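You operate a simulated robot arm through the tools that you are given. There is no shell and no other tool. Be economical: measure what you need, move in short steps, check, and stop when the job is done.

Carry out the task below with a simulated robot arm. There is one attempt and no reset: what you move stays moved.

## Task
Ready the tray with the blue tin and the key that the room card names.
Fine: old key first, into the stand's free hole; new key in its place; lock the stand again; tin in the cream cell.

Only the result counts: the job must be done as asked and must still hold three seconds after the hand-in. Knocking over, shifting, dropping, spilling or breaking anything else fails it.

## Robot
A 7-joint arm with a two-finger parallel gripper, fixed in place. Base frame: the origin is at the foot of the arm, x ahead of it, y to its left, z up. Readings come in m, rad, newtons and seconds.
With the tool pointing down near the work surface it reaches from about 0.22 to 0.58 m from the base axis. Its first joint turns from -1.152 to 1.152 rad. Payload 2.5 kg.
The TCP is the grasp point between the finger pads, 0.023 m short of the fingertips. In the tool frame z runs along the fingers and y along their closing line. The gripper opens to 0.094 m. The fingers are 0.038 m wide and 0.01 m thick; the gripper's body (0.054 by 0.096 m) begins 0.039 m behind the TCP.
Orientation is that of the tool frame in the base frame, as a unit quaternion [x, y, z, w]. With the fingers straight down and closing along the base's y, the tool's x points along the base's -x, its y along +y and its z along -z.

## Interface
- The arm moves only by the tool arm_command. Its argument "increments" is a list of rows, each a list of 7 numbers: the shift along the tool's x, y, z in m, then the turn, a rotation vector about the tool's x, y, z in rad, then the finger opening in m, from 0 to 0.094. In form: [[x, y, z, rx, ry, rz, hand], ...]. A call has 1 to 10 rows; each row is the pose to reach, as a shift and turn from the pose commanded when the call began, along the tool's axes at that moment. Each row takes 0.2 s and may step no farther than 0.05 m and 0.15 rad from the row before; otherwise, or with a gripper value out of range, the whole call is refused. A pose out of reach is approached as far as the arm can. The call stops where the force on the tool passes 60 N (or 10 N more than at its start, if that is more) or the arm is blocked; 0.2 s more then pass. The fingers move at their own pace (about 0.108 m/s each) and stop on an object; they squeeze with about 37 N. The grip force told is the motor's: it shows also when the fingers shut on nothing. Time passes only in rows, and 0.2 s behind the last, so rows that repeat a pose let the fingers close. The reply holds the time, the measured pose of the TCP, the force on the tool along the base axes, the opening and the grip force, in the units named above and with some noise, with the torque about the TCP (base axes, N m) and any sound that the robot's microphone picked up.
- Cameras (640 x 400 px; columns grow to the right, rows downward): "scene" is fixed at [0.1121, -0.4135, 0.5268]; the picture's right is [0.84, -0.54, 0.00], its down [-0.40, -0.62, -0.68] and it looks along [0.37, 0.57, -0.73] (base axes); focal length 250 px, centre (320, 200). "wrist" rides on the gripper at [0.086, 0.016, -0.075] in the tool frame; the picture's right is [-0.18, 0.98, 0.00], its down [-0.58, -0.11, -0.81] and it looks along [-0.79, -0.15, 0.59] (tool axes); focal length 243 px, centre (320, 200). There is no depth. A picture from a camera that has moved, and an enlarged one, comes with that camera's place and axes in the base frame and with its lens.
- get_image(camera): a new picture of that camera. No time passes.
- enlarge(camera, box): a new picture of the part [left, top, right, bottom] of that camera's present view, enlarged. No time passes.
- close_job(): hands the job in; it is judged then, once.

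Go step by step. Nothing tells you positions but the pictures and the camera data: compare them with the known pose of the tool, close in by small moves and look again before you grip or let go. The budget is 120 turns and 84 pictures, counting those below and the enlarged ones. Unless the task says otherwise, let go and move clear before handing in, and close with one line.

The tools are called after "Request:" as name(argument=value, ...) on one line, values as JSON. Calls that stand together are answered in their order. arm_command: Moves the arm, as the interface text tells. Its arguments: {"type":"object","properties":{"increments":{"type":"array","items":{"type":"array","items":{"type":"number"}}}},"required":["increments"]} The other tools are called the same way: get_image (camera) takes a picture; enlarge (camera, box) takes an enlarged picture of a part of a camera's view; close_job () hands the job in.

At the start:

```text
time_s: 0.0
tool_pos: [0.4094, -0.1745, 0.3102]
tool_rot: [0.0, 1.0, 0.001, 0.0]
wrist_force: [0.1, 0.8, 0.2]
wrist_torque: [0.02, 0.02, -0.02]
opening: 0.0939
gripper_force: 0.0
```

scene: 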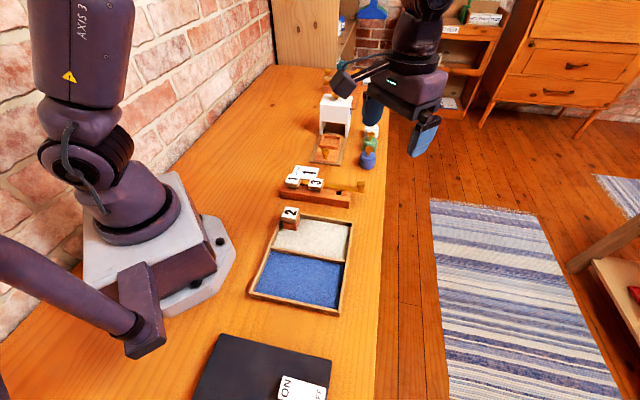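
wrist: 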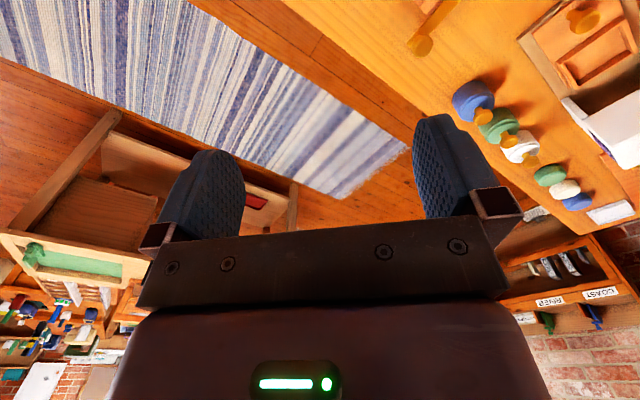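

I see a tray with cream and blue cells, a key stand with numbered keys (1, 2, 3), tins further back, and a card near the front. I'll look more closely at each.

Request:
enlarge(camera="scene", box=[240, 150, 400, 250])

Request:
enlarge(camera="scene", box=[300, 60, 428, 180])

Request:
enlarge(camera="scene", box=[190, 320, 350, 400])

Request:
enlarge(camera="scene", box=[320, 0, 520, 125])

```text
4.00 times, centred on (320, 200) of scene
camera zoom: at [0.1121, -0.4135, 0.5268], right [0.84, -0.54, 0.0], down [-0.4, -0.62, -0.68], along [0.37, 0.57, -0.73], focal length 1002 px, centre (320, 200)
```

zoom: 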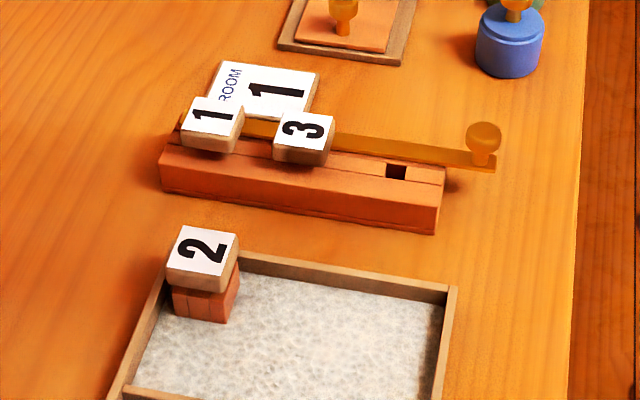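

```text
3.33 times, centred on (364, 120) of scene
camera zoom: at [0.1121, -0.4135, 0.5268], right [0.84, -0.54, 0.0], down [-0.4, -0.62, -0.68], along [0.37, 0.57, -0.73], focal length 835 px, centre (173, 467)
```

zoom: 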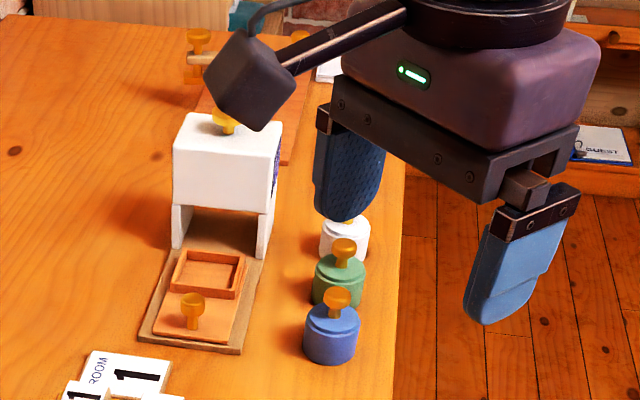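

```text
4.00 times, centred on (270, 360) of scene
camera zoom: at [0.1121, -0.4135, 0.5268], right [0.84, -0.54, 0.0], down [-0.4, -0.62, -0.68], along [0.37, 0.57, -0.73], focal length 1002 px, centre (520, -440)
```

zoom: 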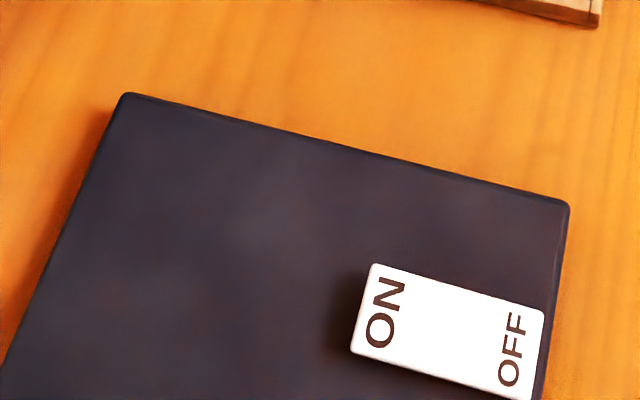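

```text
3.20 times, centred on (420, 62) of scene
camera zoom: at [0.1121, -0.4135, 0.5268], right [0.84, -0.54, 0.0], down [-0.4, -0.62, -0.68], along [0.37, 0.57, -0.73], focal length 801 px, centre (0, 640)
```

zoom: 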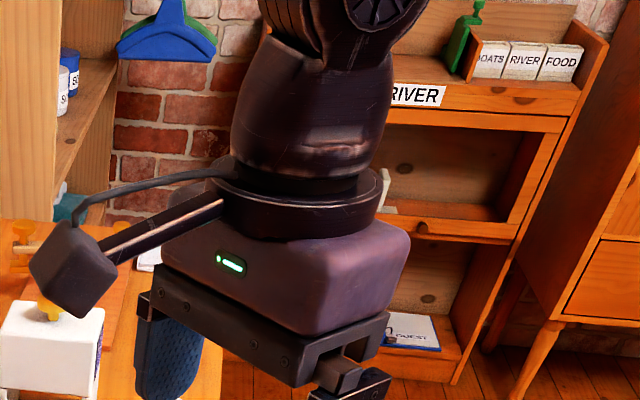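

The items lie on a table that runs about 45° to the base axes, and the card appears to say "ROOM 1". I'll move the wrist camera to look along the table at the stand.

Request:
arm_command(increments=[[0.025, 0.006, 0, 0, 0, -0.13, 0.094], [0.05, 0.012, 0, 0, 0, -0.26, 0.094], [0.075, 0.018, 0, 0, 0, -0.39, 0.094], [0.1, 0.024, 0, 0, 0, -0.52, 0.094], [0.125, 0.03, 0, 0, 0, -0.65, 0.094], [0.15, 0.035, 0, 0, 0, -0.785, 0.094]])

Request:
get_image(camera="wrist")

Request:
get_image(camera="scene")

```text
time_s: 1.4
tool_pos: [0.2583, -0.1393, 0.3079]
tool_rot: [-0.383, 0.924, 0.0, 0.0]
wrist_force: [-0.7, 0.7, -0.6]
wrist_torque: [-0.03, -0.01, -0.01]
opening: 0.0941
gripper_force: 0.1
```

```text
77 pictures are left
camera wrist: at [0.1865, -0.1885, 0.3825], right [-0.57, 0.82, 0.0], down [0.49, 0.34, 0.81], along [0.66, 0.46, -0.59], focal length 243 px, centre (320, 200)
```

wrist: 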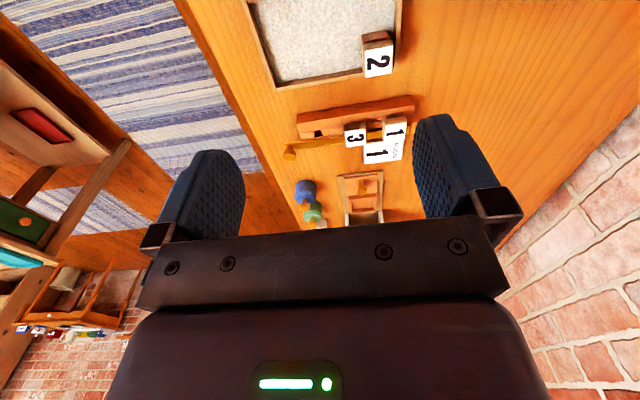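

```text
76 pictures are left
```

scene: 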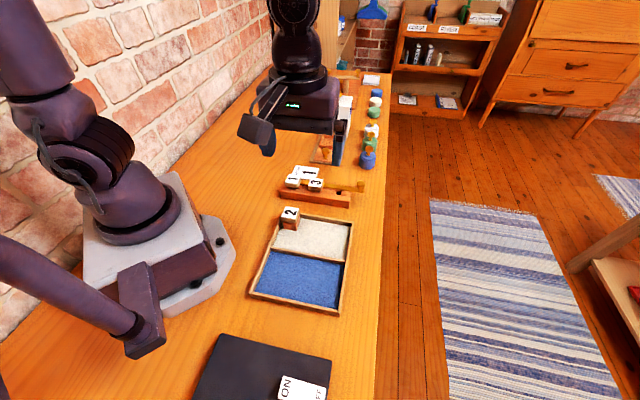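

Good view. I'll enlarge the stand, the tray key and the tins.

Request:
enlarge(camera="wrist", box=[270, 85, 430, 185])

Request:
enlarge(camera="wrist", box=[280, 0, 440, 100])

Request:
enlarge(camera="scene", box=[300, 60, 428, 140])

```text
4.00 times, centred on (350, 135) of wrist
camera zoom: at [0.1865, -0.1885, 0.3825], right [-0.57, 0.82, 0.0], down [0.49, 0.34, 0.81], along [0.66, 0.46, -0.59], focal length 970 px, centre (200, 460)
```

zoom: 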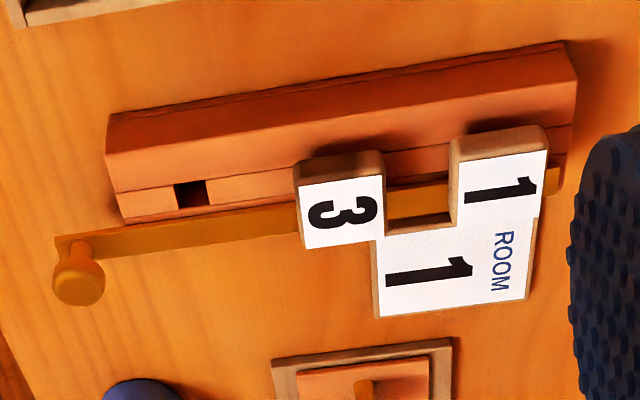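

```text
4.00 times, centred on (360, 50) of wrist
camera zoom: at [0.1865, -0.1885, 0.3825], right [-0.57, 0.82, 0.0], down [0.49, 0.34, 0.81], along [0.66, 0.46, -0.59], focal length 970 px, centre (160, 800)
```

zoom: 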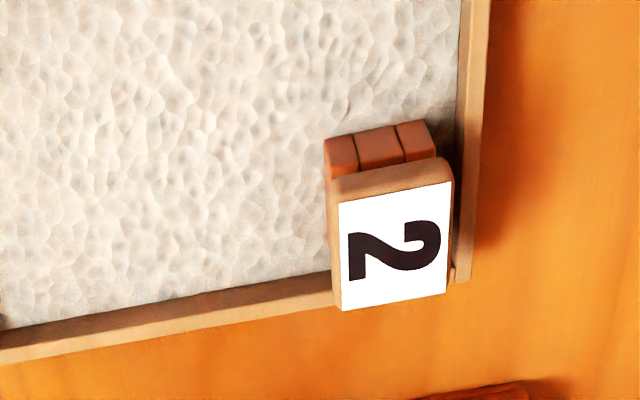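

```text
5.00 times, centred on (364, 100) of scene
camera zoom: at [0.1122, -0.4136, 0.5268], right [0.84, -0.54, 0.0], down [-0.4, -0.62, -0.68], along [0.37, 0.57, -0.73], focal length 1252 px, centre (100, 700)
```

zoom: 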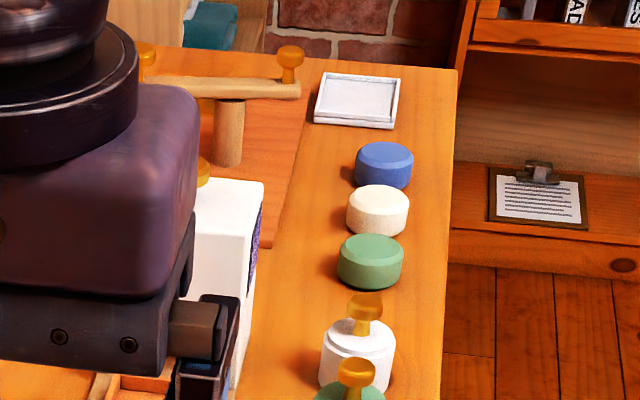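

The card reads ROOM 1, so key 1 replaces key 2. I'll lower the wrist camera for a flatter look at the stand's locking bar.

Request:
arm_command(increments=[[-0.002, 0.005, 0.04, 0, 0, 0, 0.094], [-0.004, 0.01, 0.08, 0, 0, 0, 0.094], [-0.006, 0.015, 0.12, 0, 0, 0, 0.094], [-0.008, 0.019, 0.158, 0, 0, 0, 0.094]])

Request:
get_image(camera="wrist")

Request:
enlarge(camera="wrist", box=[240, 120, 440, 245])

Request:
enlarge(camera="scene", box=[270, 160, 375, 225])

```text
time_s: 2.4
tool_pos: [0.2536, -0.12, 0.1524]
tool_rot: [-0.382, 0.924, 0.001, 0.0]
wrist_force: [-0.7, 0.4, 0.5]
wrist_torque: [-0.04, 0.0, 0.01]
opening: 0.0938
gripper_force: 0.0
```

```text
72 pictures are left
camera wrist: at [0.1804, -0.1691, 0.2255], right [-0.56, 0.83, 0.0], down [0.49, 0.33, 0.81], along [0.67, 0.45, -0.59], focal length 243 px, centre (320, 200)
```

wrist: 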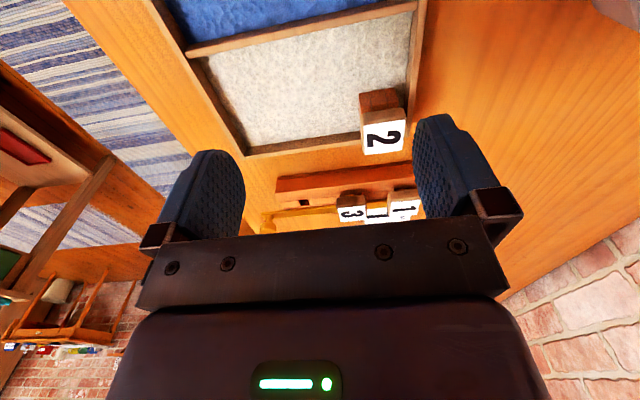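

```text
3.20 times, centred on (340, 182) of wrist
camera zoom: at [0.1804, -0.1691, 0.2255], right [-0.56, 0.83, 0.0], down [0.49, 0.33, 0.81], along [0.67, 0.45, -0.59], focal length 776 px, centre (256, 256)
```

zoom: 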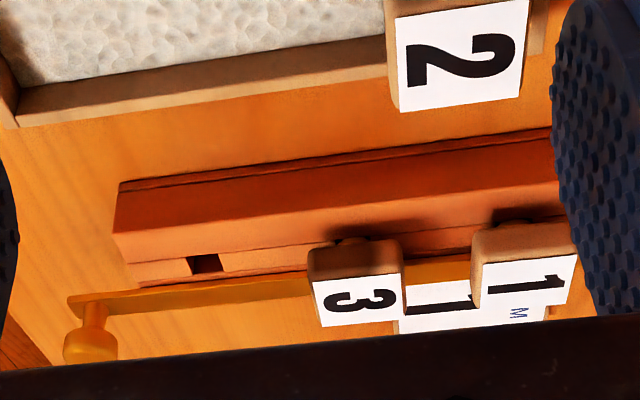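

```text
6.10 times, centred on (322, 192) of scene
camera zoom: at [0.1121, -0.4135, 0.5268], right [0.84, -0.54, 0.0], down [-0.4, -0.62, -0.68], along [0.37, 0.57, -0.73], focal length 1526 px, centre (305, 246)
```

zoom: 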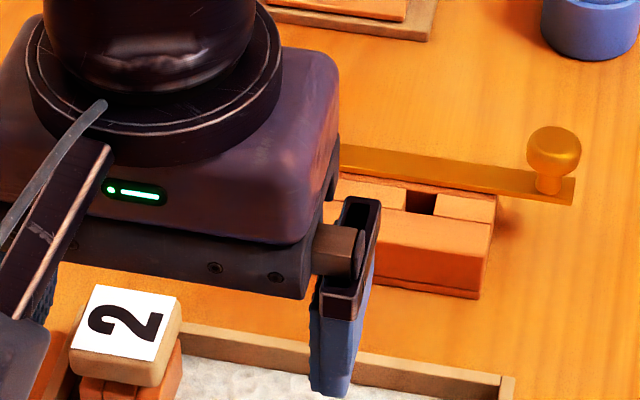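

The lock bar lies along the rear top of the stand under the key heads. I'll look at it from the wall side to see how it engages the keys.

Request:
arm_command(increments=[[-0.017, 0.017, -0.01, 0, 0, 0.148, 0.094], [-0.034, 0.034, -0.02, 0, 0, 0.296, 0.094], [-0.05, 0.052, -0.03, 0, 0, 0.444, 0.094], [-0.067, 0.069, -0.04, 0, 0, 0.592, 0.094], [-0.084, 0.086, -0.04, 0, 0, 0.74, 0.094], [-0.1, 0.103, -0.04, 0, 0, 0.888, 0.094], [-0.117, 0.12, -0.03, 0, 0, 1.036, 0.094], [-0.134, 0.137, -0.02, 0, 0, 1.184, 0.094], [-0.15, 0.154, -0.01, 0, 0, 1.332, 0.094], [-0.167, 0.172, 0, 0, 0, 1.48, 0.094]])

Request:
get_image(camera="wrist")

Request:
enlarge(camera="scene", box=[270, 160, 375, 225])

```text
time_s: 4.6
tool_pos: [0.2496, 0.1195, 0.1523]
tool_rot: [0.34, 0.94, 0.0, 0.0]
wrist_force: [1.2, 0.0, 0.7]
wrist_torque: [-0.01, -0.02, 0.02]
opening: 0.0938
gripper_force: 0.0
```

```text
69 pictures are left
camera wrist: at [0.1933, 0.1862, 0.2247], right [0.77, 0.64, 0.0], down [0.38, -0.46, 0.81], along [0.51, -0.62, -0.59], focal length 243 px, centre (320, 200)
```

wrist: 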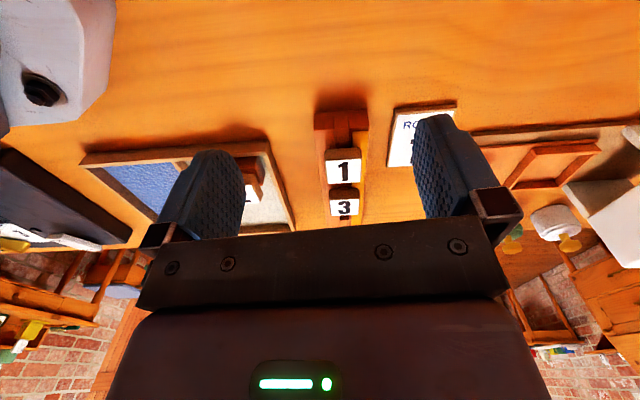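

```text
6.10 times, centred on (322, 192) of scene
camera zoom: at [0.1121, -0.4136, 0.5268], right [0.84, -0.54, 0.0], down [-0.4, -0.62, -0.68], along [0.37, 0.57, -0.73], focal length 1526 px, centre (305, 246)
```

zoom: 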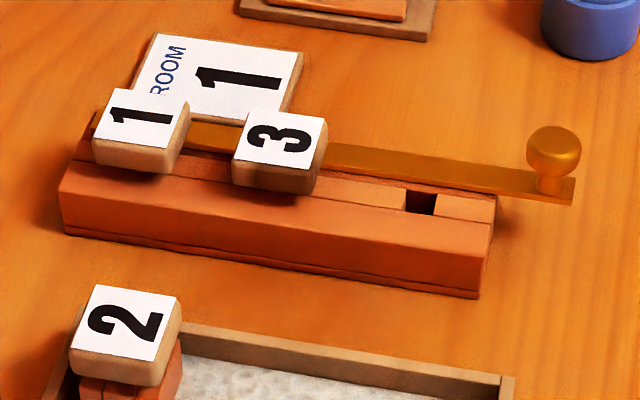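

Request:
enlarge(camera="wrist", box=[290, 90, 418, 230])

Request:
enlarge(camera="wrist", box=[225, 135, 305, 235])

```text
2.86 times, centred on (354, 160) of wrist
camera zoom: at [0.1933, 0.1862, 0.2247], right [0.77, 0.64, 0.0], down [0.38, -0.46, 0.81], along [0.51, -0.62, -0.59], focal length 693 px, centre (223, 314)
```

zoom: 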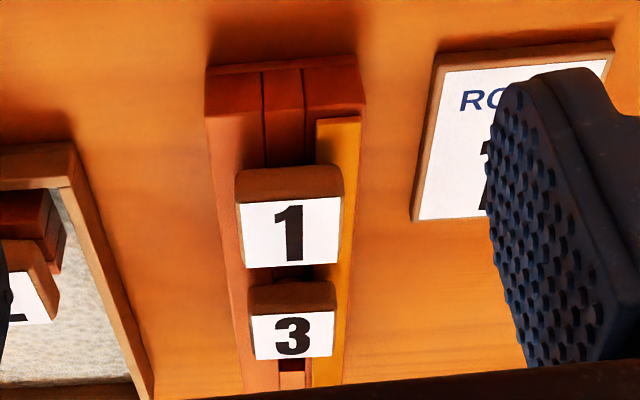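

```text
4.00 times, centred on (265, 185) of wrist
camera zoom: at [0.1933, 0.1862, 0.2247], right [0.77, 0.64, 0.0], down [0.38, -0.46, 0.81], along [0.51, -0.62, -0.59], focal length 970 px, centre (540, 260)
```

zoom: 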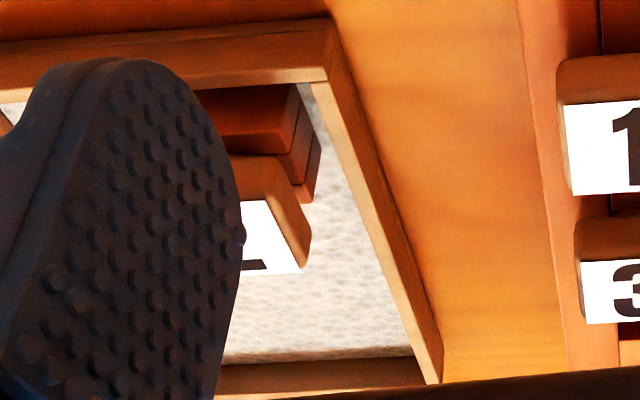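

The bar sits on the back rail beneath the heads, with its knob at about (0.467, -0.066) and bar top near z 0.046. I'll hover over the knob with the fingers closing across the bar.

Request:
arm_command(increments=[[-0.047, -0.0005, 0, 0, 0, 0.02, 0.094], [-0.095, -0.001, 0, 0, 0, 0.04, 0.094], [-0.143, -0.0015, 0, 0, 0, 0.06, 0.07], [-0.19, -0.002, 0, 0, 0, 0.08, 0.06], [-0.238, -0.003, 0, 0, 0, 0.08, 0.06], [-0.286, -0.0035, 0, 0, 0, 0.08, 0.06]])

Request:
get_image(camera="wrist")

Request:
get_image(camera="scene")

```text
time_s: 6.0
tool_pos: [0.4658, -0.0656, 0.1525]
tool_rot: [0.378, 0.926, 0.0, -0.001]
wrist_force: [-0.6, 0.2, 0.4]
wrist_torque: [0.0, 0.0, -0.02]
opening: 0.06
gripper_force: 0.1
```

```text
65 pictures are left
camera wrist: at [0.4153, 0.006, 0.2254], right [0.82, 0.57, 0.0], down [0.34, -0.48, 0.81], along [0.46, -0.66, -0.59], focal length 243 px, centre (320, 200)
```

wrist: 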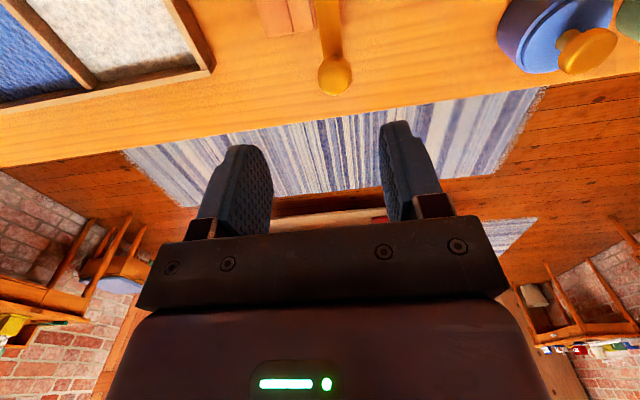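

```text
64 pictures are left
```

scene: 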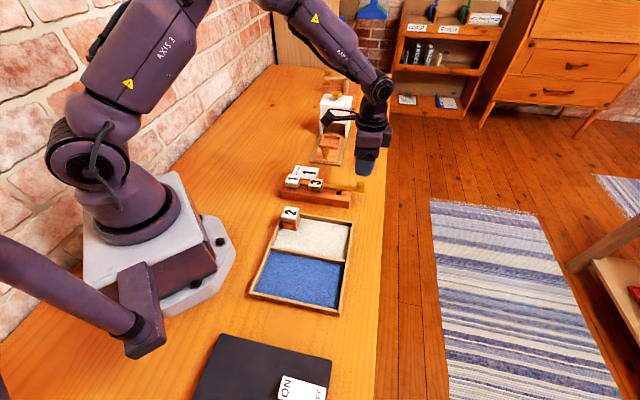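

The knob appears about 10 mm along tool y and 6 mm along tool x from the tool axis, and the bar is parallel to the tool. I'll correct, descend partway, and look again.

Request:
arm_command(increments=[[0.006, 0.0103, 0.02, 0, 0, 0, 0.06], [0.006, 0.0103, 0.05, 0, 0, 0, 0.06]])

Request:
get_image(camera="wrist")

Request:
enlarge(camera="scene", box=[310, 120, 422, 190])

```text
time_s: 6.6
tool_pos: [0.4693, -0.0538, 0.1008]
tool_rot: [0.378, 0.926, 0.0, 0.0]
wrist_force: [0.4, 0.0, 0.7]
wrist_torque: [0.01, 0.0, 0.02]
opening: 0.0601
gripper_force: 0.0
```

```text
63 pictures are left
camera wrist: at [0.4185, 0.0173, 0.1735], right [0.82, 0.57, 0.0], down [0.34, -0.48, 0.81], along [0.46, -0.66, -0.59], focal length 243 px, centre (320, 200)
```

wrist: 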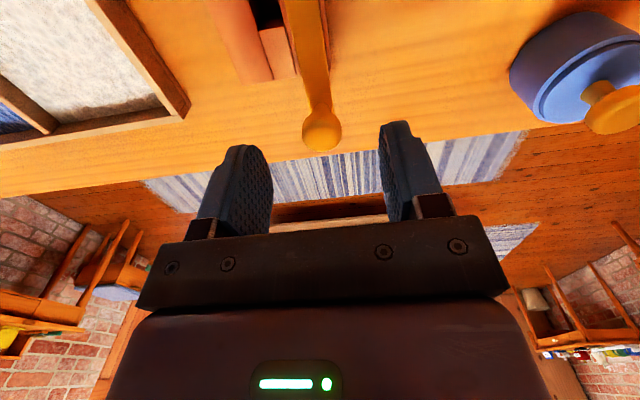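

```text
5.71 times, centred on (366, 155) of scene
camera zoom: at [0.1121, -0.4135, 0.5268], right [0.84, -0.54, 0.0], down [-0.4, -0.62, -0.68], along [0.37, 0.57, -0.73], focal length 1431 px, centre (57, 457)
```

zoom: 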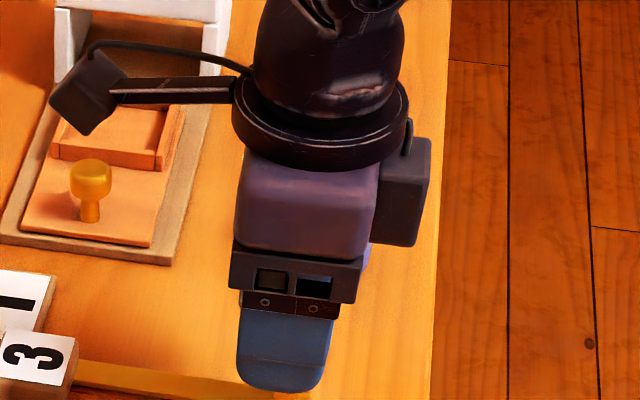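

The knob is now centred on the tool axis with its head near z 0.064. I'll descend and close on it.

Request:
arm_command(increments=[[0, 0, 0.018, 0, 0, 0, 0.06], [0, 0, 0.033, 0, 0, 0, 0.06], [0, 0, 0.033, 0, 0, 0, 0.0], [0, 0, 0.033, 0, 0, 0, 0.0], [0, 0, 0.033, 0, 0, 0, 0.0]])

Request:
get_image(camera="wrist")

Request:
enlarge(camera="scene", box=[270, 130, 382, 210])

```text
time_s: 7.8
tool_pos: [0.4696, -0.0553, 0.0697]
tool_rot: [0.378, 0.926, 0.0, 0.0]
wrist_force: [6.9, 1.3, -4.0]
wrist_torque: [0.32, 0.15, 0.08]
opening: 0.0235
gripper_force: 45.3
```

```text
61 pictures are left
camera wrist: at [0.4185, 0.017, 0.1412], right [0.82, 0.57, 0.0], down [0.34, -0.48, 0.81], along [0.46, -0.66, -0.59], focal length 243 px, centre (320, 200)
```

wrist: 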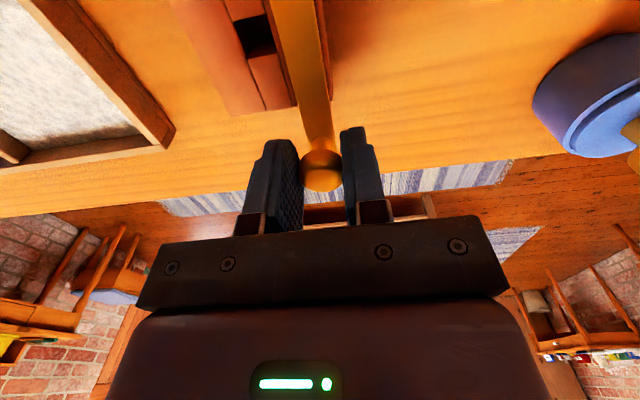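

```text
5.00 times, centred on (326, 170) of scene
camera zoom: at [0.1122, -0.4136, 0.5268], right [0.84, -0.54, 0.0], down [-0.4, -0.62, -0.68], along [0.37, 0.57, -0.73], focal length 1252 px, centre (290, 350)
```

zoom: 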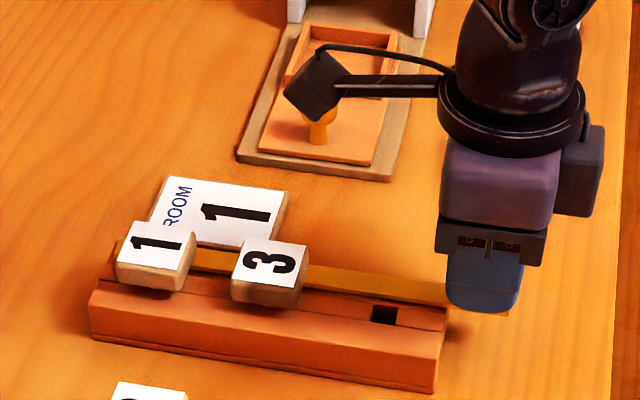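

The knob is gripped (opening 23.5 mm). I'll pull gently along the bar's axis and watch the force.

Request:
arm_command(increments=[[-0.004, 0, 0, 0, 0, 0, 0.0], [-0.008, 0, 0, 0, 0, 0, 0.0]])

```text
time_s: 8.4
tool_pos: [0.474, -0.0606, 0.0678]
tool_rot: [0.377, 0.926, 0.0, 0.001]
wrist_force: [5.4, 6.7, -3.8]
wrist_torque: [-0.02, -0.28, 0.18]
opening: 0.0235
gripper_force: 44.8
```

It slides freely with little force. I'll continue in small steps.

Request:
arm_command(increments=[[-0.005, 0, 0, 0, 0, 0, 0.0], [-0.01, 0, 0, 0, 0, 0, 0.0], [-0.015, 0, 0, 0, 0, 0, 0.0]])

Request:
enlarge(camera="scene", box=[270, 130, 382, 210])

```text
time_s: 9.2
tool_pos: [0.4855, -0.0708, 0.0676]
tool_rot: [0.378, 0.926, -0.001, 0.0]
wrist_force: [7.9, 9.8, -10.8]
wrist_torque: [-0.04, -0.25, 0.1]
opening: 0.0233
gripper_force: 45.0
```

```text
5.00 times, centred on (326, 170) of scene
camera zoom: at [0.1122, -0.4136, 0.5267], right [0.84, -0.54, 0.0], down [-0.4, -0.62, -0.68], along [0.37, 0.57, -0.73], focal length 1252 px, centre (290, 350)
```

zoom: 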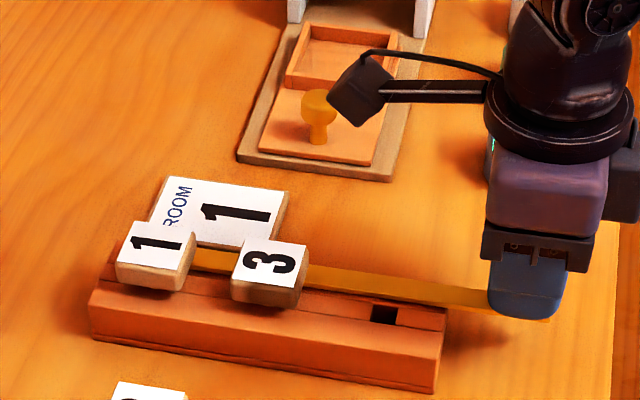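

Still sliding with no end stop. I'll continue until there is a stop or a sound.

Request:
arm_command(increments=[[-0.005, 0, 0, 0, 0, 0, 0.0], [-0.01, 0, 0, 0, 0, 0, 0.0], [-0.015, 0, 0, 0, 0, 0, 0.0], [-0.02, 0, 0, 0, 0, 0, 0.0]])

Request:
enlarge(camera="scene", box=[270, 140, 382, 210])

```text
time_s: 10.2
tool_pos: [0.4974, -0.0828, 0.0691]
tool_rot: [0.377, 0.926, 0.001, -0.007]
wrist_force: [-24.7, 23.6, 1.6]
wrist_torque: [0.46, 0.49, 0.01]
opening: 0.0236
gripper_force: 44.9
```

```text
5.71 times, centred on (326, 175) of scene
camera zoom: at [0.1121, -0.4135, 0.5268], right [0.84, -0.54, 0.0], down [-0.4, -0.62, -0.68], along [0.37, 0.57, -0.73], focal length 1431 px, centre (286, 343)
```

zoom: 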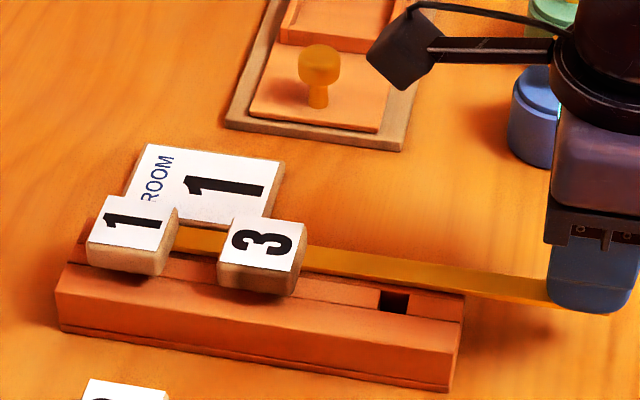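

The bar hit its end stop after ~40 mm of travel, so the stand should be unlocked. I'll relax, release and rise.

Request:
arm_command(increments=[[0.002, 0, 0, 0, 0, 0, 0.0], [0.002, 0, 0, 0, 0, 0, 0.06], [0.002, 0, 0, 0, 0, 0, 0.06], [0.002, 0, -0.04, 0, 0, 0, 0.06], [0.002, 0, -0.085, 0, 0, 0, 0.06]])

Request:
get_image(camera="wrist")

Request:
enlarge(camera="scene", box=[270, 140, 382, 220])

```text
time_s: 11.4
tool_pos: [0.4954, -0.0844, 0.156]
tool_rot: [0.378, 0.926, -0.001, 0.0]
wrist_force: [0.5, -1.1, -0.8]
wrist_torque: [0.02, 0.02, -0.04]
opening: 0.0601
gripper_force: 0.1
```

```text
57 pictures are left
camera wrist: at [0.4457, -0.013, 0.2276], right [0.82, 0.57, 0.0], down [0.34, -0.48, 0.81], along [0.46, -0.66, -0.59], focal length 243 px, centre (320, 200)
```

wrist: 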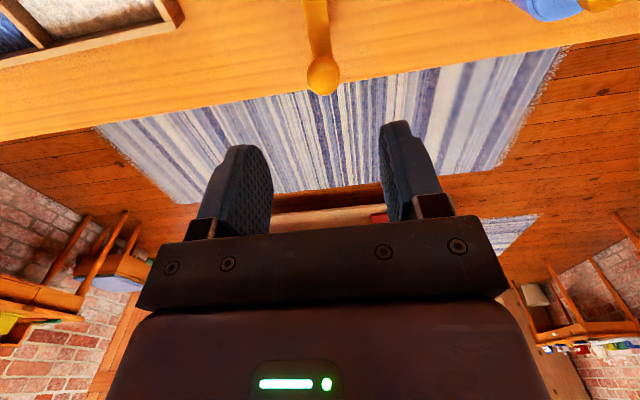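

```text
5.00 times, centred on (326, 180) of scene
camera zoom: at [0.1121, -0.4136, 0.5268], right [0.84, -0.54, 0.0], down [-0.4, -0.62, -0.68], along [0.37, 0.57, -0.73], focal length 1252 px, centre (290, 300)
```

zoom: 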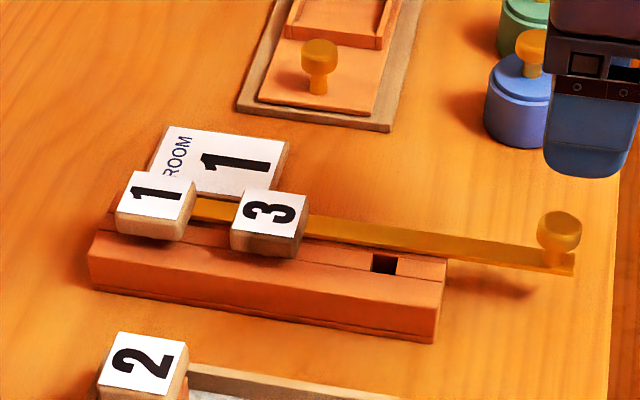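

The bar is out. Triangulating, key 2's head top is at about (0.264, -0.047, 0.060), key 1's at (0.320, 0.040, 0.078), and the free hole at (0.413, -0.044). I'll hover over key 2.

Request:
arm_command(increments=[[0.0383, -0.027, 0, 0, 0, 0, 0.07], [0.0766, -0.0541, 0, 0, 0, 0, 0.07], [0.1149, -0.0811, 0, 0, 0, 0, 0.07], [0.1532, -0.1082, 0, 0, 0, 0, 0.07], [0.1915, -0.1352, 0.01, 0, 0, 0, 0.07]])

Request:
get_image(camera="wrist")

```text
time_s: 12.6
tool_pos: [0.2648, -0.0448, 0.1453]
tool_rot: [0.378, 0.926, 0.0, 0.001]
wrist_force: [0.4, -0.4, 0.3]
wrist_torque: [0.01, 0.01, -0.04]
opening: 0.0699
gripper_force: 0.0
```

```text
55 pictures are left
camera wrist: at [0.2149, 0.0271, 0.2183], right [0.82, 0.57, 0.0], down [0.34, -0.48, 0.81], along [0.46, -0.66, -0.59], focal length 243 px, centre (320, 200)
```

wrist: 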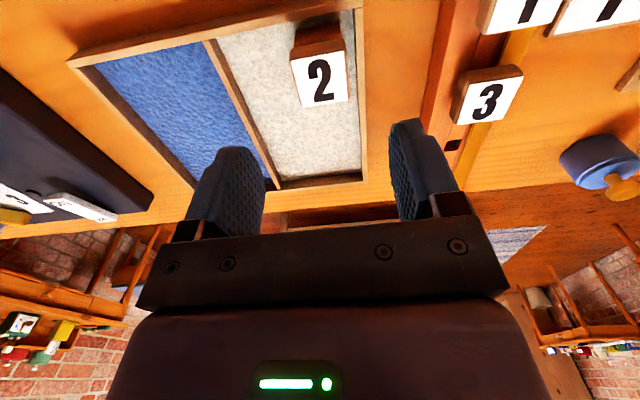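

Key 2 is nearly centred. I'll enlarge to check its rotation and offset precisely.

Request:
enlarge(camera="wrist", box=[270, 10, 382, 120])

```text
3.64 times, centred on (326, 65) of wrist
camera zoom: at [0.2149, 0.0271, 0.2183], right [0.82, 0.57, 0.0], down [0.34, -0.48, 0.81], along [0.46, -0.66, -0.59], focal length 882 px, centre (298, 691)
```

zoom: 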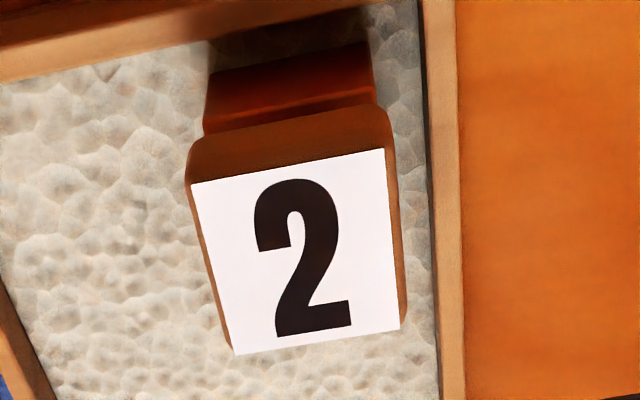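

Key 2 is square to the tool within about 1°, offset by 4 mm in x and 1 mm in y. I'll correct, descend to z 0.06 and grip.

Request:
arm_command(increments=[[0.0043, 0.0011, 0.03, 0, 0, 0.012, 0.07], [0.0043, 0.0011, 0.06, 0, 0, 0.012, 0.07], [0.0043, 0.0011, 0.085, 0, 0, 0.012, 0.07], [0.0043, 0.0011, 0.085, 0, 0, 0.012, 0.07], [0.0043, 0.0011, 0.085, 0, 0, 0.012, 0.0], [0.0043, 0.0011, 0.085, 0, 0, 0.012, 0.0], [0.0043, 0.0011, 0.085, 0, 0, 0.012, 0.0]])

Request:
get_image(camera="wrist")

Request:
enlarge(camera="scene", box=[250, 170, 340, 240])

```text
time_s: 14.2
tool_pos: [0.2642, -0.0418, 0.06]
tool_rot: [0.384, 0.923, 0.0, 0.0]
wrist_force: [0.8, -0.5, -0.8]
wrist_torque: [0.0, 0.01, 0.01]
opening: 0.037
gripper_force: 37.1
```

```text
53 pictures are left
camera wrist: at [0.2141, 0.0305, 0.132], right [0.83, 0.56, 0.0], down [0.33, -0.49, 0.81], along [0.45, -0.67, -0.59], focal length 243 px, centre (320, 200)
```

wrist: 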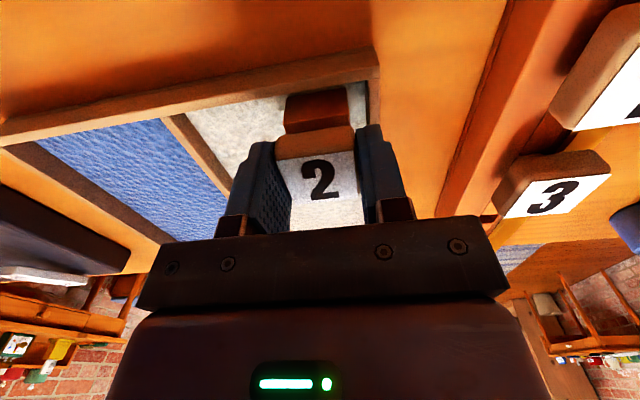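

```text
5.71 times, centred on (295, 205) of scene
camera zoom: at [0.1121, -0.4136, 0.5268], right [0.84, -0.54, 0.0], down [-0.4, -0.62, -0.68], along [0.37, 0.57, -0.73], focal length 1431 px, centre (463, 171)
```

zoom: 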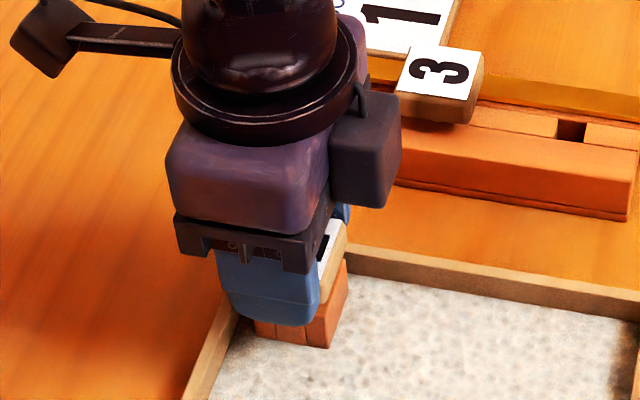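

Key 2 is gripped with no side force (seated TCP pose 0.2642, -0.0418, 0.060). I'll lift it straight up.

Request:
arm_command(increments=[[0, 0, -0.01, 0, 0, 0, 0.0], [0, 0, -0.025, 0, 0, 0, 0.0], [0, 0, -0.05, 0, 0, 0, 0.0], [0, 0, -0.075, 0, 0, 0, 0.0], [0, 0, -0.1, 0, 0, 0, 0.0]])

Request:
get_image(camera="wrist")

Request:
enlarge(camera="scene", box=[250, 120, 370, 240])

```text
time_s: 15.4
tool_pos: [0.263, -0.0401, 0.1597]
tool_rot: [0.384, 0.923, 0.0, 0.001]
wrist_force: [1.3, 0.1, -0.9]
wrist_torque: [0.01, -0.02, 0.03]
opening: 0.0368
gripper_force: 37.1
```

```text
51 pictures are left
camera wrist: at [0.2134, 0.0316, 0.2326], right [0.83, 0.56, 0.0], down [0.33, -0.49, 0.81], along [0.45, -0.67, -0.59], focal length 243 px, centre (320, 200)
```

wrist: 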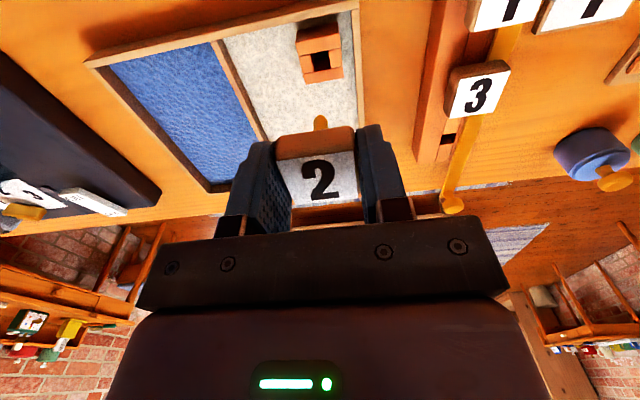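

```text
3.33 times, centred on (310, 180) of scene
camera zoom: at [0.1121, -0.4136, 0.5268], right [0.84, -0.54, 0.0], down [-0.4, -0.62, -0.68], along [0.37, 0.57, -0.73], focal length 835 px, centre (353, 267)
```

zoom: 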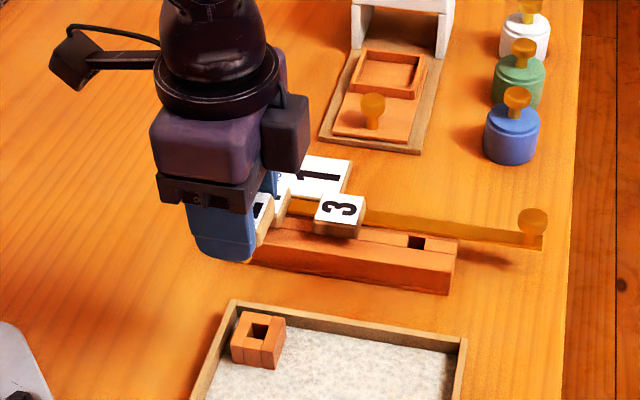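

Key 2 is free. I'll measure the socket hole, the free hole and the key in hand from this pose.

Request:
enlarge(camera="wrist", box=[260, 10, 388, 90])

Request:
enlarge(camera="wrist", box=[400, 50, 528, 220])

Request:
enlarge(camera="wrist", box=[250, 100, 400, 220])

```text
5.00 times, centred on (324, 50) of wrist
camera zoom: at [0.2134, 0.0316, 0.2326], right [0.83, 0.56, 0.0], down [0.33, -0.49, 0.81], along [0.45, -0.67, -0.59], focal length 1213 px, centre (300, 950)
```

zoom: 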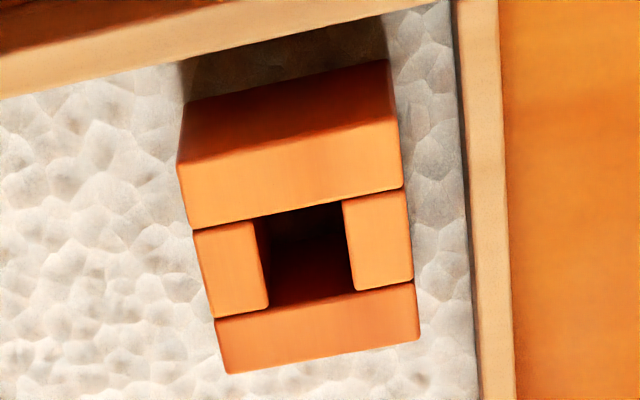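

```text
2.35 times, centred on (464, 135) of wrist
camera zoom: at [0.2134, 0.0316, 0.2326], right [0.83, 0.56, 0.0], down [0.33, -0.49, 0.81], along [0.45, -0.67, -0.59], focal length 571 px, centre (-19, 353)
```

zoom: 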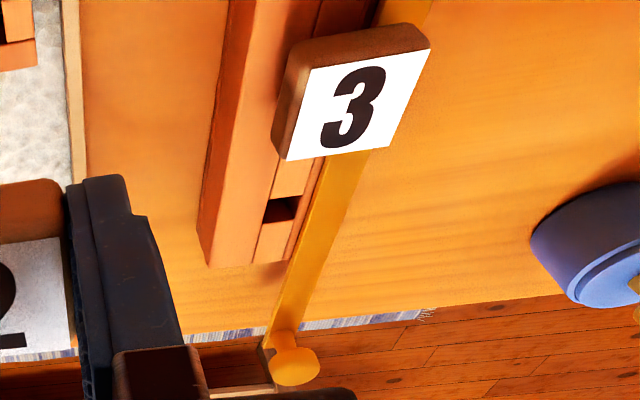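

```text
3.33 times, centred on (325, 160) of wrist
camera zoom: at [0.2134, 0.0316, 0.2326], right [0.83, 0.56, 0.0], down [0.33, -0.49, 0.81], along [0.45, -0.67, -0.59], focal length 809 px, centre (303, 333)
```

zoom: 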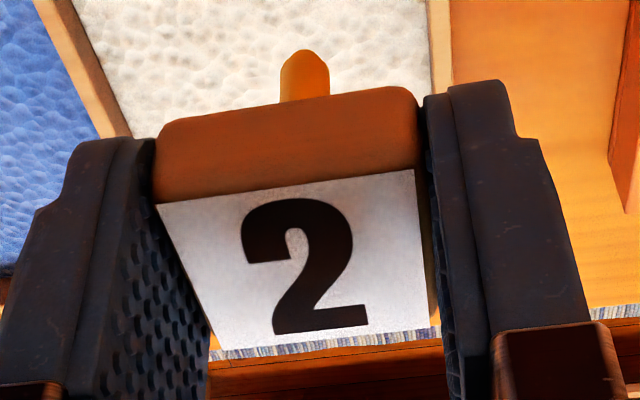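

The key is centred in the hand with its head top level with the TCP, and the pin extends about 45 mm below. I'll carry it to hover above the free hole.

Request:
arm_command(increments=[[-0.026, 0.0275, 0, 0, 0, 0, 0.0], [-0.052, 0.055, 0, 0, 0, 0, 0.0], [-0.078, 0.0825, 0, 0, 0, 0, 0.0], [-0.1036, 0.1099, 0, 0, 0, 0, 0.0]])

Request:
get_image(camera="wrist")

Request:
enlarge(camera="wrist", box=[260, 10, 388, 130])

```text
time_s: 16.4
tool_pos: [0.415, -0.0393, 0.1598]
tool_rot: [0.383, 0.924, 0.0, 0.0]
wrist_force: [-0.3, 0.5, -0.1]
wrist_torque: [0.01, 0.03, -0.02]
opening: 0.037
gripper_force: 37.2
```

```text
46 pictures are left
camera wrist: at [0.3658, 0.0337, 0.2331], right [0.83, 0.56, 0.0], down [0.33, -0.49, 0.81], along [0.45, -0.67, -0.59], focal length 243 px, centre (320, 200)
```

wrist: 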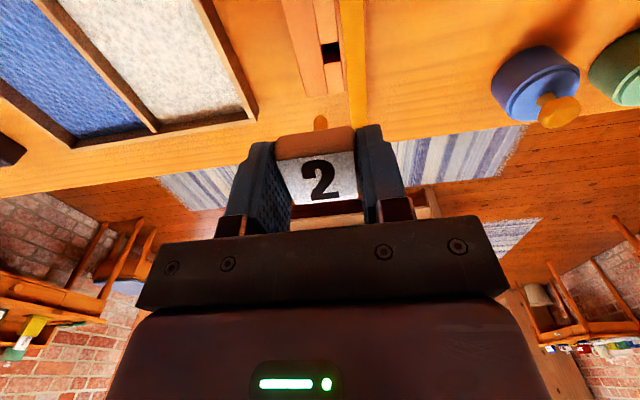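

```text
3.33 times, centred on (324, 70) of wrist
camera zoom: at [0.3658, 0.0337, 0.2331], right [0.83, 0.56, 0.0], down [0.33, -0.49, 0.81], along [0.45, -0.67, -0.59], focal length 809 px, centre (307, 633)
```

zoom: 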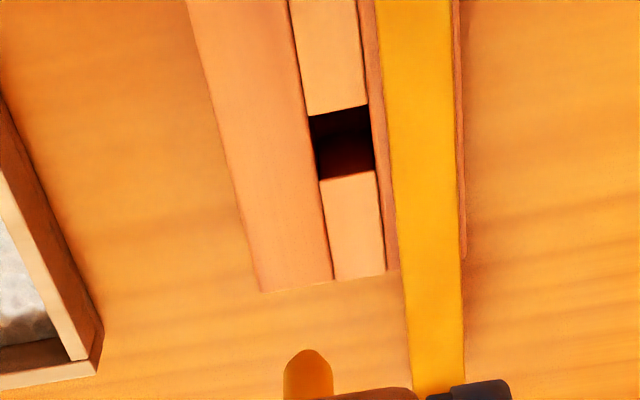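

The free hole appears about 8 mm along tool y and 1–6 mm along x, depending on its height. I'll correct and descend partway, then re-measure.

Request:
arm_command(increments=[[0.0015, 0.0045, 0.02, 0, 0, 0, 0.0], [0.003, 0.0085, 0.045, 0, 0, 0, 0.0], [0.003, 0.0085, 0.055, 0, 0, 0, 0.0]])

Request:
enlarge(camera="wrist", box=[256, 50, 384, 210])

Request:
enlarge(camera="scene", box=[290, 130, 386, 210])

```text
time_s: 17.2
tool_pos: [0.4186, -0.0301, 0.1043]
tool_rot: [0.383, 0.924, 0.0, 0.001]
wrist_force: [0.5, -0.1, -0.7]
wrist_torque: [0.02, 0.02, 0.0]
opening: 0.0373
gripper_force: 36.5
```

```text
2.50 times, centred on (320, 130) of wrist
camera zoom: at [0.3692, 0.0425, 0.1767], right [0.83, 0.56, 0.0], down [0.33, -0.49, 0.81], along [0.45, -0.67, -0.59], focal length 606 px, centre (320, 375)
```

zoom: 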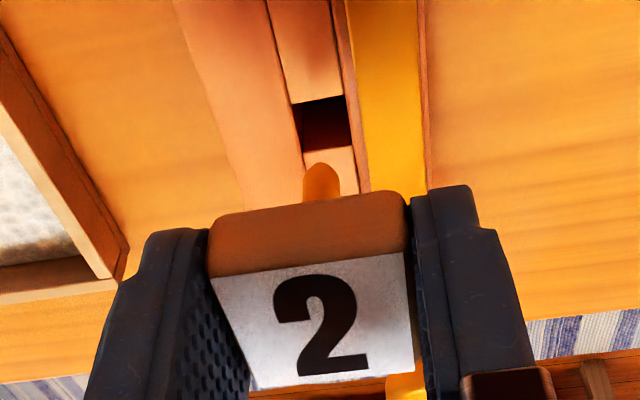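

```text
5.00 times, centred on (338, 170) of scene
camera zoom: at [0.1121, -0.4135, 0.5268], right [0.84, -0.54, 0.0], down [-0.4, -0.62, -0.68], along [0.37, 0.57, -0.73], focal length 1252 px, centre (230, 350)
```

zoom: 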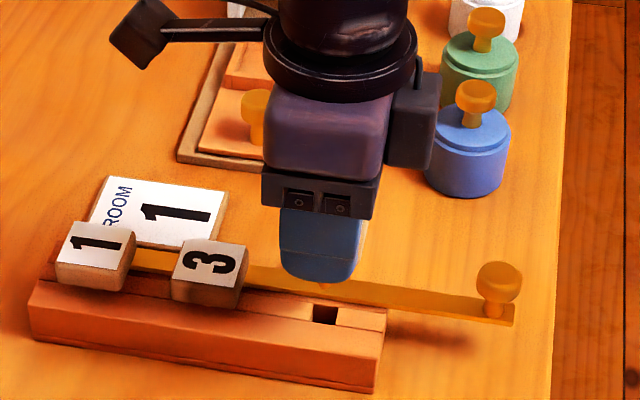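

Both views agree: the hole is at (0.4197, -0.031), top z 0.03, so the pin needs only a 1.5 mm shift. I'll insert gradually.

Request:
arm_command(increments=[[-0.0015, 0, 0.01, 0, 0, 0, 0.0], [-0.0015, 0, 0.017, 0, 0, 0, 0.0], [-0.0015, 0, 0.024, 0, 0, 0, 0.0]])

Request:
enlarge(camera="wrist", box=[256, 50, 384, 210])

```text
time_s: 18.0
tool_pos: [0.4187, -0.0314, 0.0796]
tool_rot: [0.384, 0.923, 0.0, -0.001]
wrist_force: [0.0, 0.1, -1.1]
wrist_torque: [0.0, 0.0, 0.03]
opening: 0.0372
gripper_force: 37.0
```

```text
2.50 times, centred on (320, 130) of wrist
camera zoom: at [0.3699, 0.0413, 0.1528], right [0.83, 0.56, 0.0], down [0.33, -0.49, 0.81], along [0.45, -0.67, -0.59], focal length 606 px, centre (320, 375)
```

zoom: 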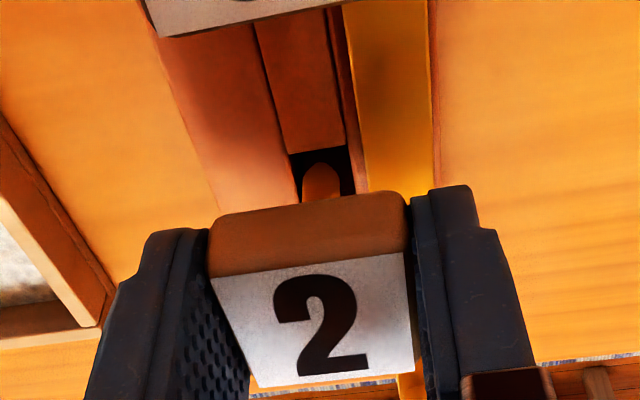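

The pin is over the hole and laterally centred. I'll lower it in fine steps.

Request:
arm_command(increments=[[0, 0, 0.004, 0, 0, 0, 0.0], [0, 0, 0.008, 0, 0, 0, 0.0], [0, 0, 0.011, 0, 0, 0, 0.0]])

Request:
enlarge(camera="wrist", box=[256, 50, 384, 210])

```text
time_s: 18.8
tool_pos: [0.4196, -0.0314, 0.0693]
tool_rot: [0.383, 0.924, 0.0, 0.0]
wrist_force: [-0.2, -0.2, -0.8]
wrist_torque: [0.01, 0.0, 0.0]
opening: 0.0371
gripper_force: 37.6
```

```text
2.50 times, centred on (320, 130) of wrist
camera zoom: at [0.3694, 0.0413, 0.1419], right [0.83, 0.56, 0.0], down [0.33, -0.49, 0.81], along [0.45, -0.67, -0.59], focal length 606 px, centre (320, 375)
```

zoom: 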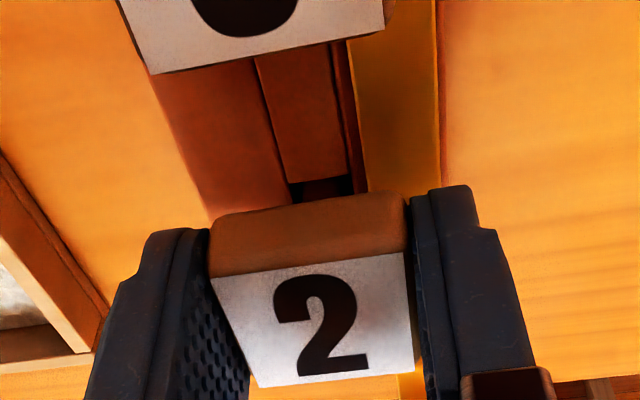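

Key 3 measures about 0.055 high at its head, so seating is ~14 mm lower, but my right finger is above the bar (under 0.039). I'll lower to just above the bar before releasing.

Request:
arm_command(increments=[[0, 0, 0.003, 0, 0, 0, 0.0], [0, 0, 0.006, 0, 0, 0, 0.0], [0, 0, 0.008, 0, 0, 0, 0.0]])

Request:
get_image(camera="wrist")

Request:
enlarge(camera="scene", box=[290, 140, 386, 210])

```text
time_s: 19.6
tool_pos: [0.4205, -0.0315, 0.0607]
tool_rot: [0.383, 0.924, 0.0, 0.0]
wrist_force: [-0.5, -0.1, -0.3]
wrist_torque: [0.02, 0.02, 0.0]
opening: 0.0374
gripper_force: 36.9
```

```text
40 pictures are left
camera wrist: at [0.3698, 0.0411, 0.1338], right [0.83, 0.56, 0.0], down [0.33, -0.49, 0.81], along [0.45, -0.67, -0.59], focal length 243 px, centre (320, 200)
```

wrist: 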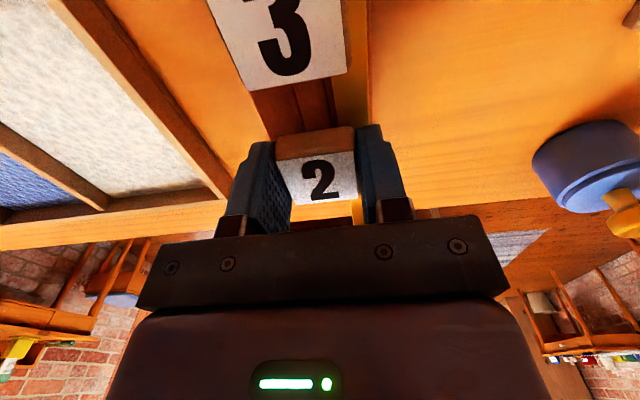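

```text
5.71 times, centred on (338, 175) of scene
camera zoom: at [0.1121, -0.4136, 0.5268], right [0.84, -0.54, 0.0], down [-0.4, -0.62, -0.68], along [0.37, 0.57, -0.73], focal length 1431 px, centre (217, 343)
```

zoom: 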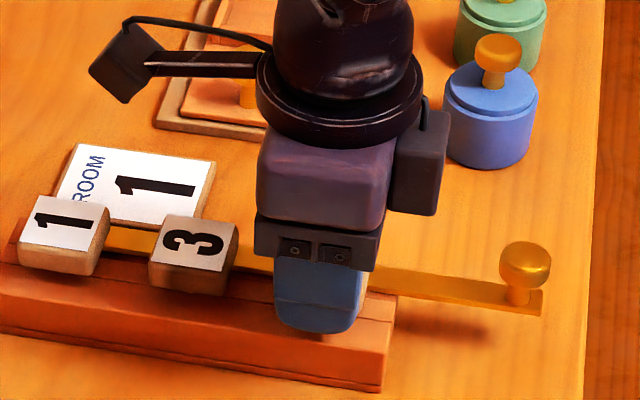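

No contact yet. Two more millimetres, then release so the key settles in its hole, and rise.

Request:
arm_command(increments=[[0, 0, 0.001, 0, 0, 0, 0.0], [0, 0, 0.0025, 0, 0, 0, 0.0], [0, 0, 0.0025, 0, 0, 0, 0.0]])

```text
time_s: 20.4
tool_pos: [0.4193, -0.0316, 0.0589]
tool_rot: [0.384, 0.923, 0.0, 0.001]
wrist_force: [0.2, 0.7, -1.5]
wrist_torque: [-0.01, 0.02, 0.0]
opening: 0.0373
gripper_force: 36.9
```

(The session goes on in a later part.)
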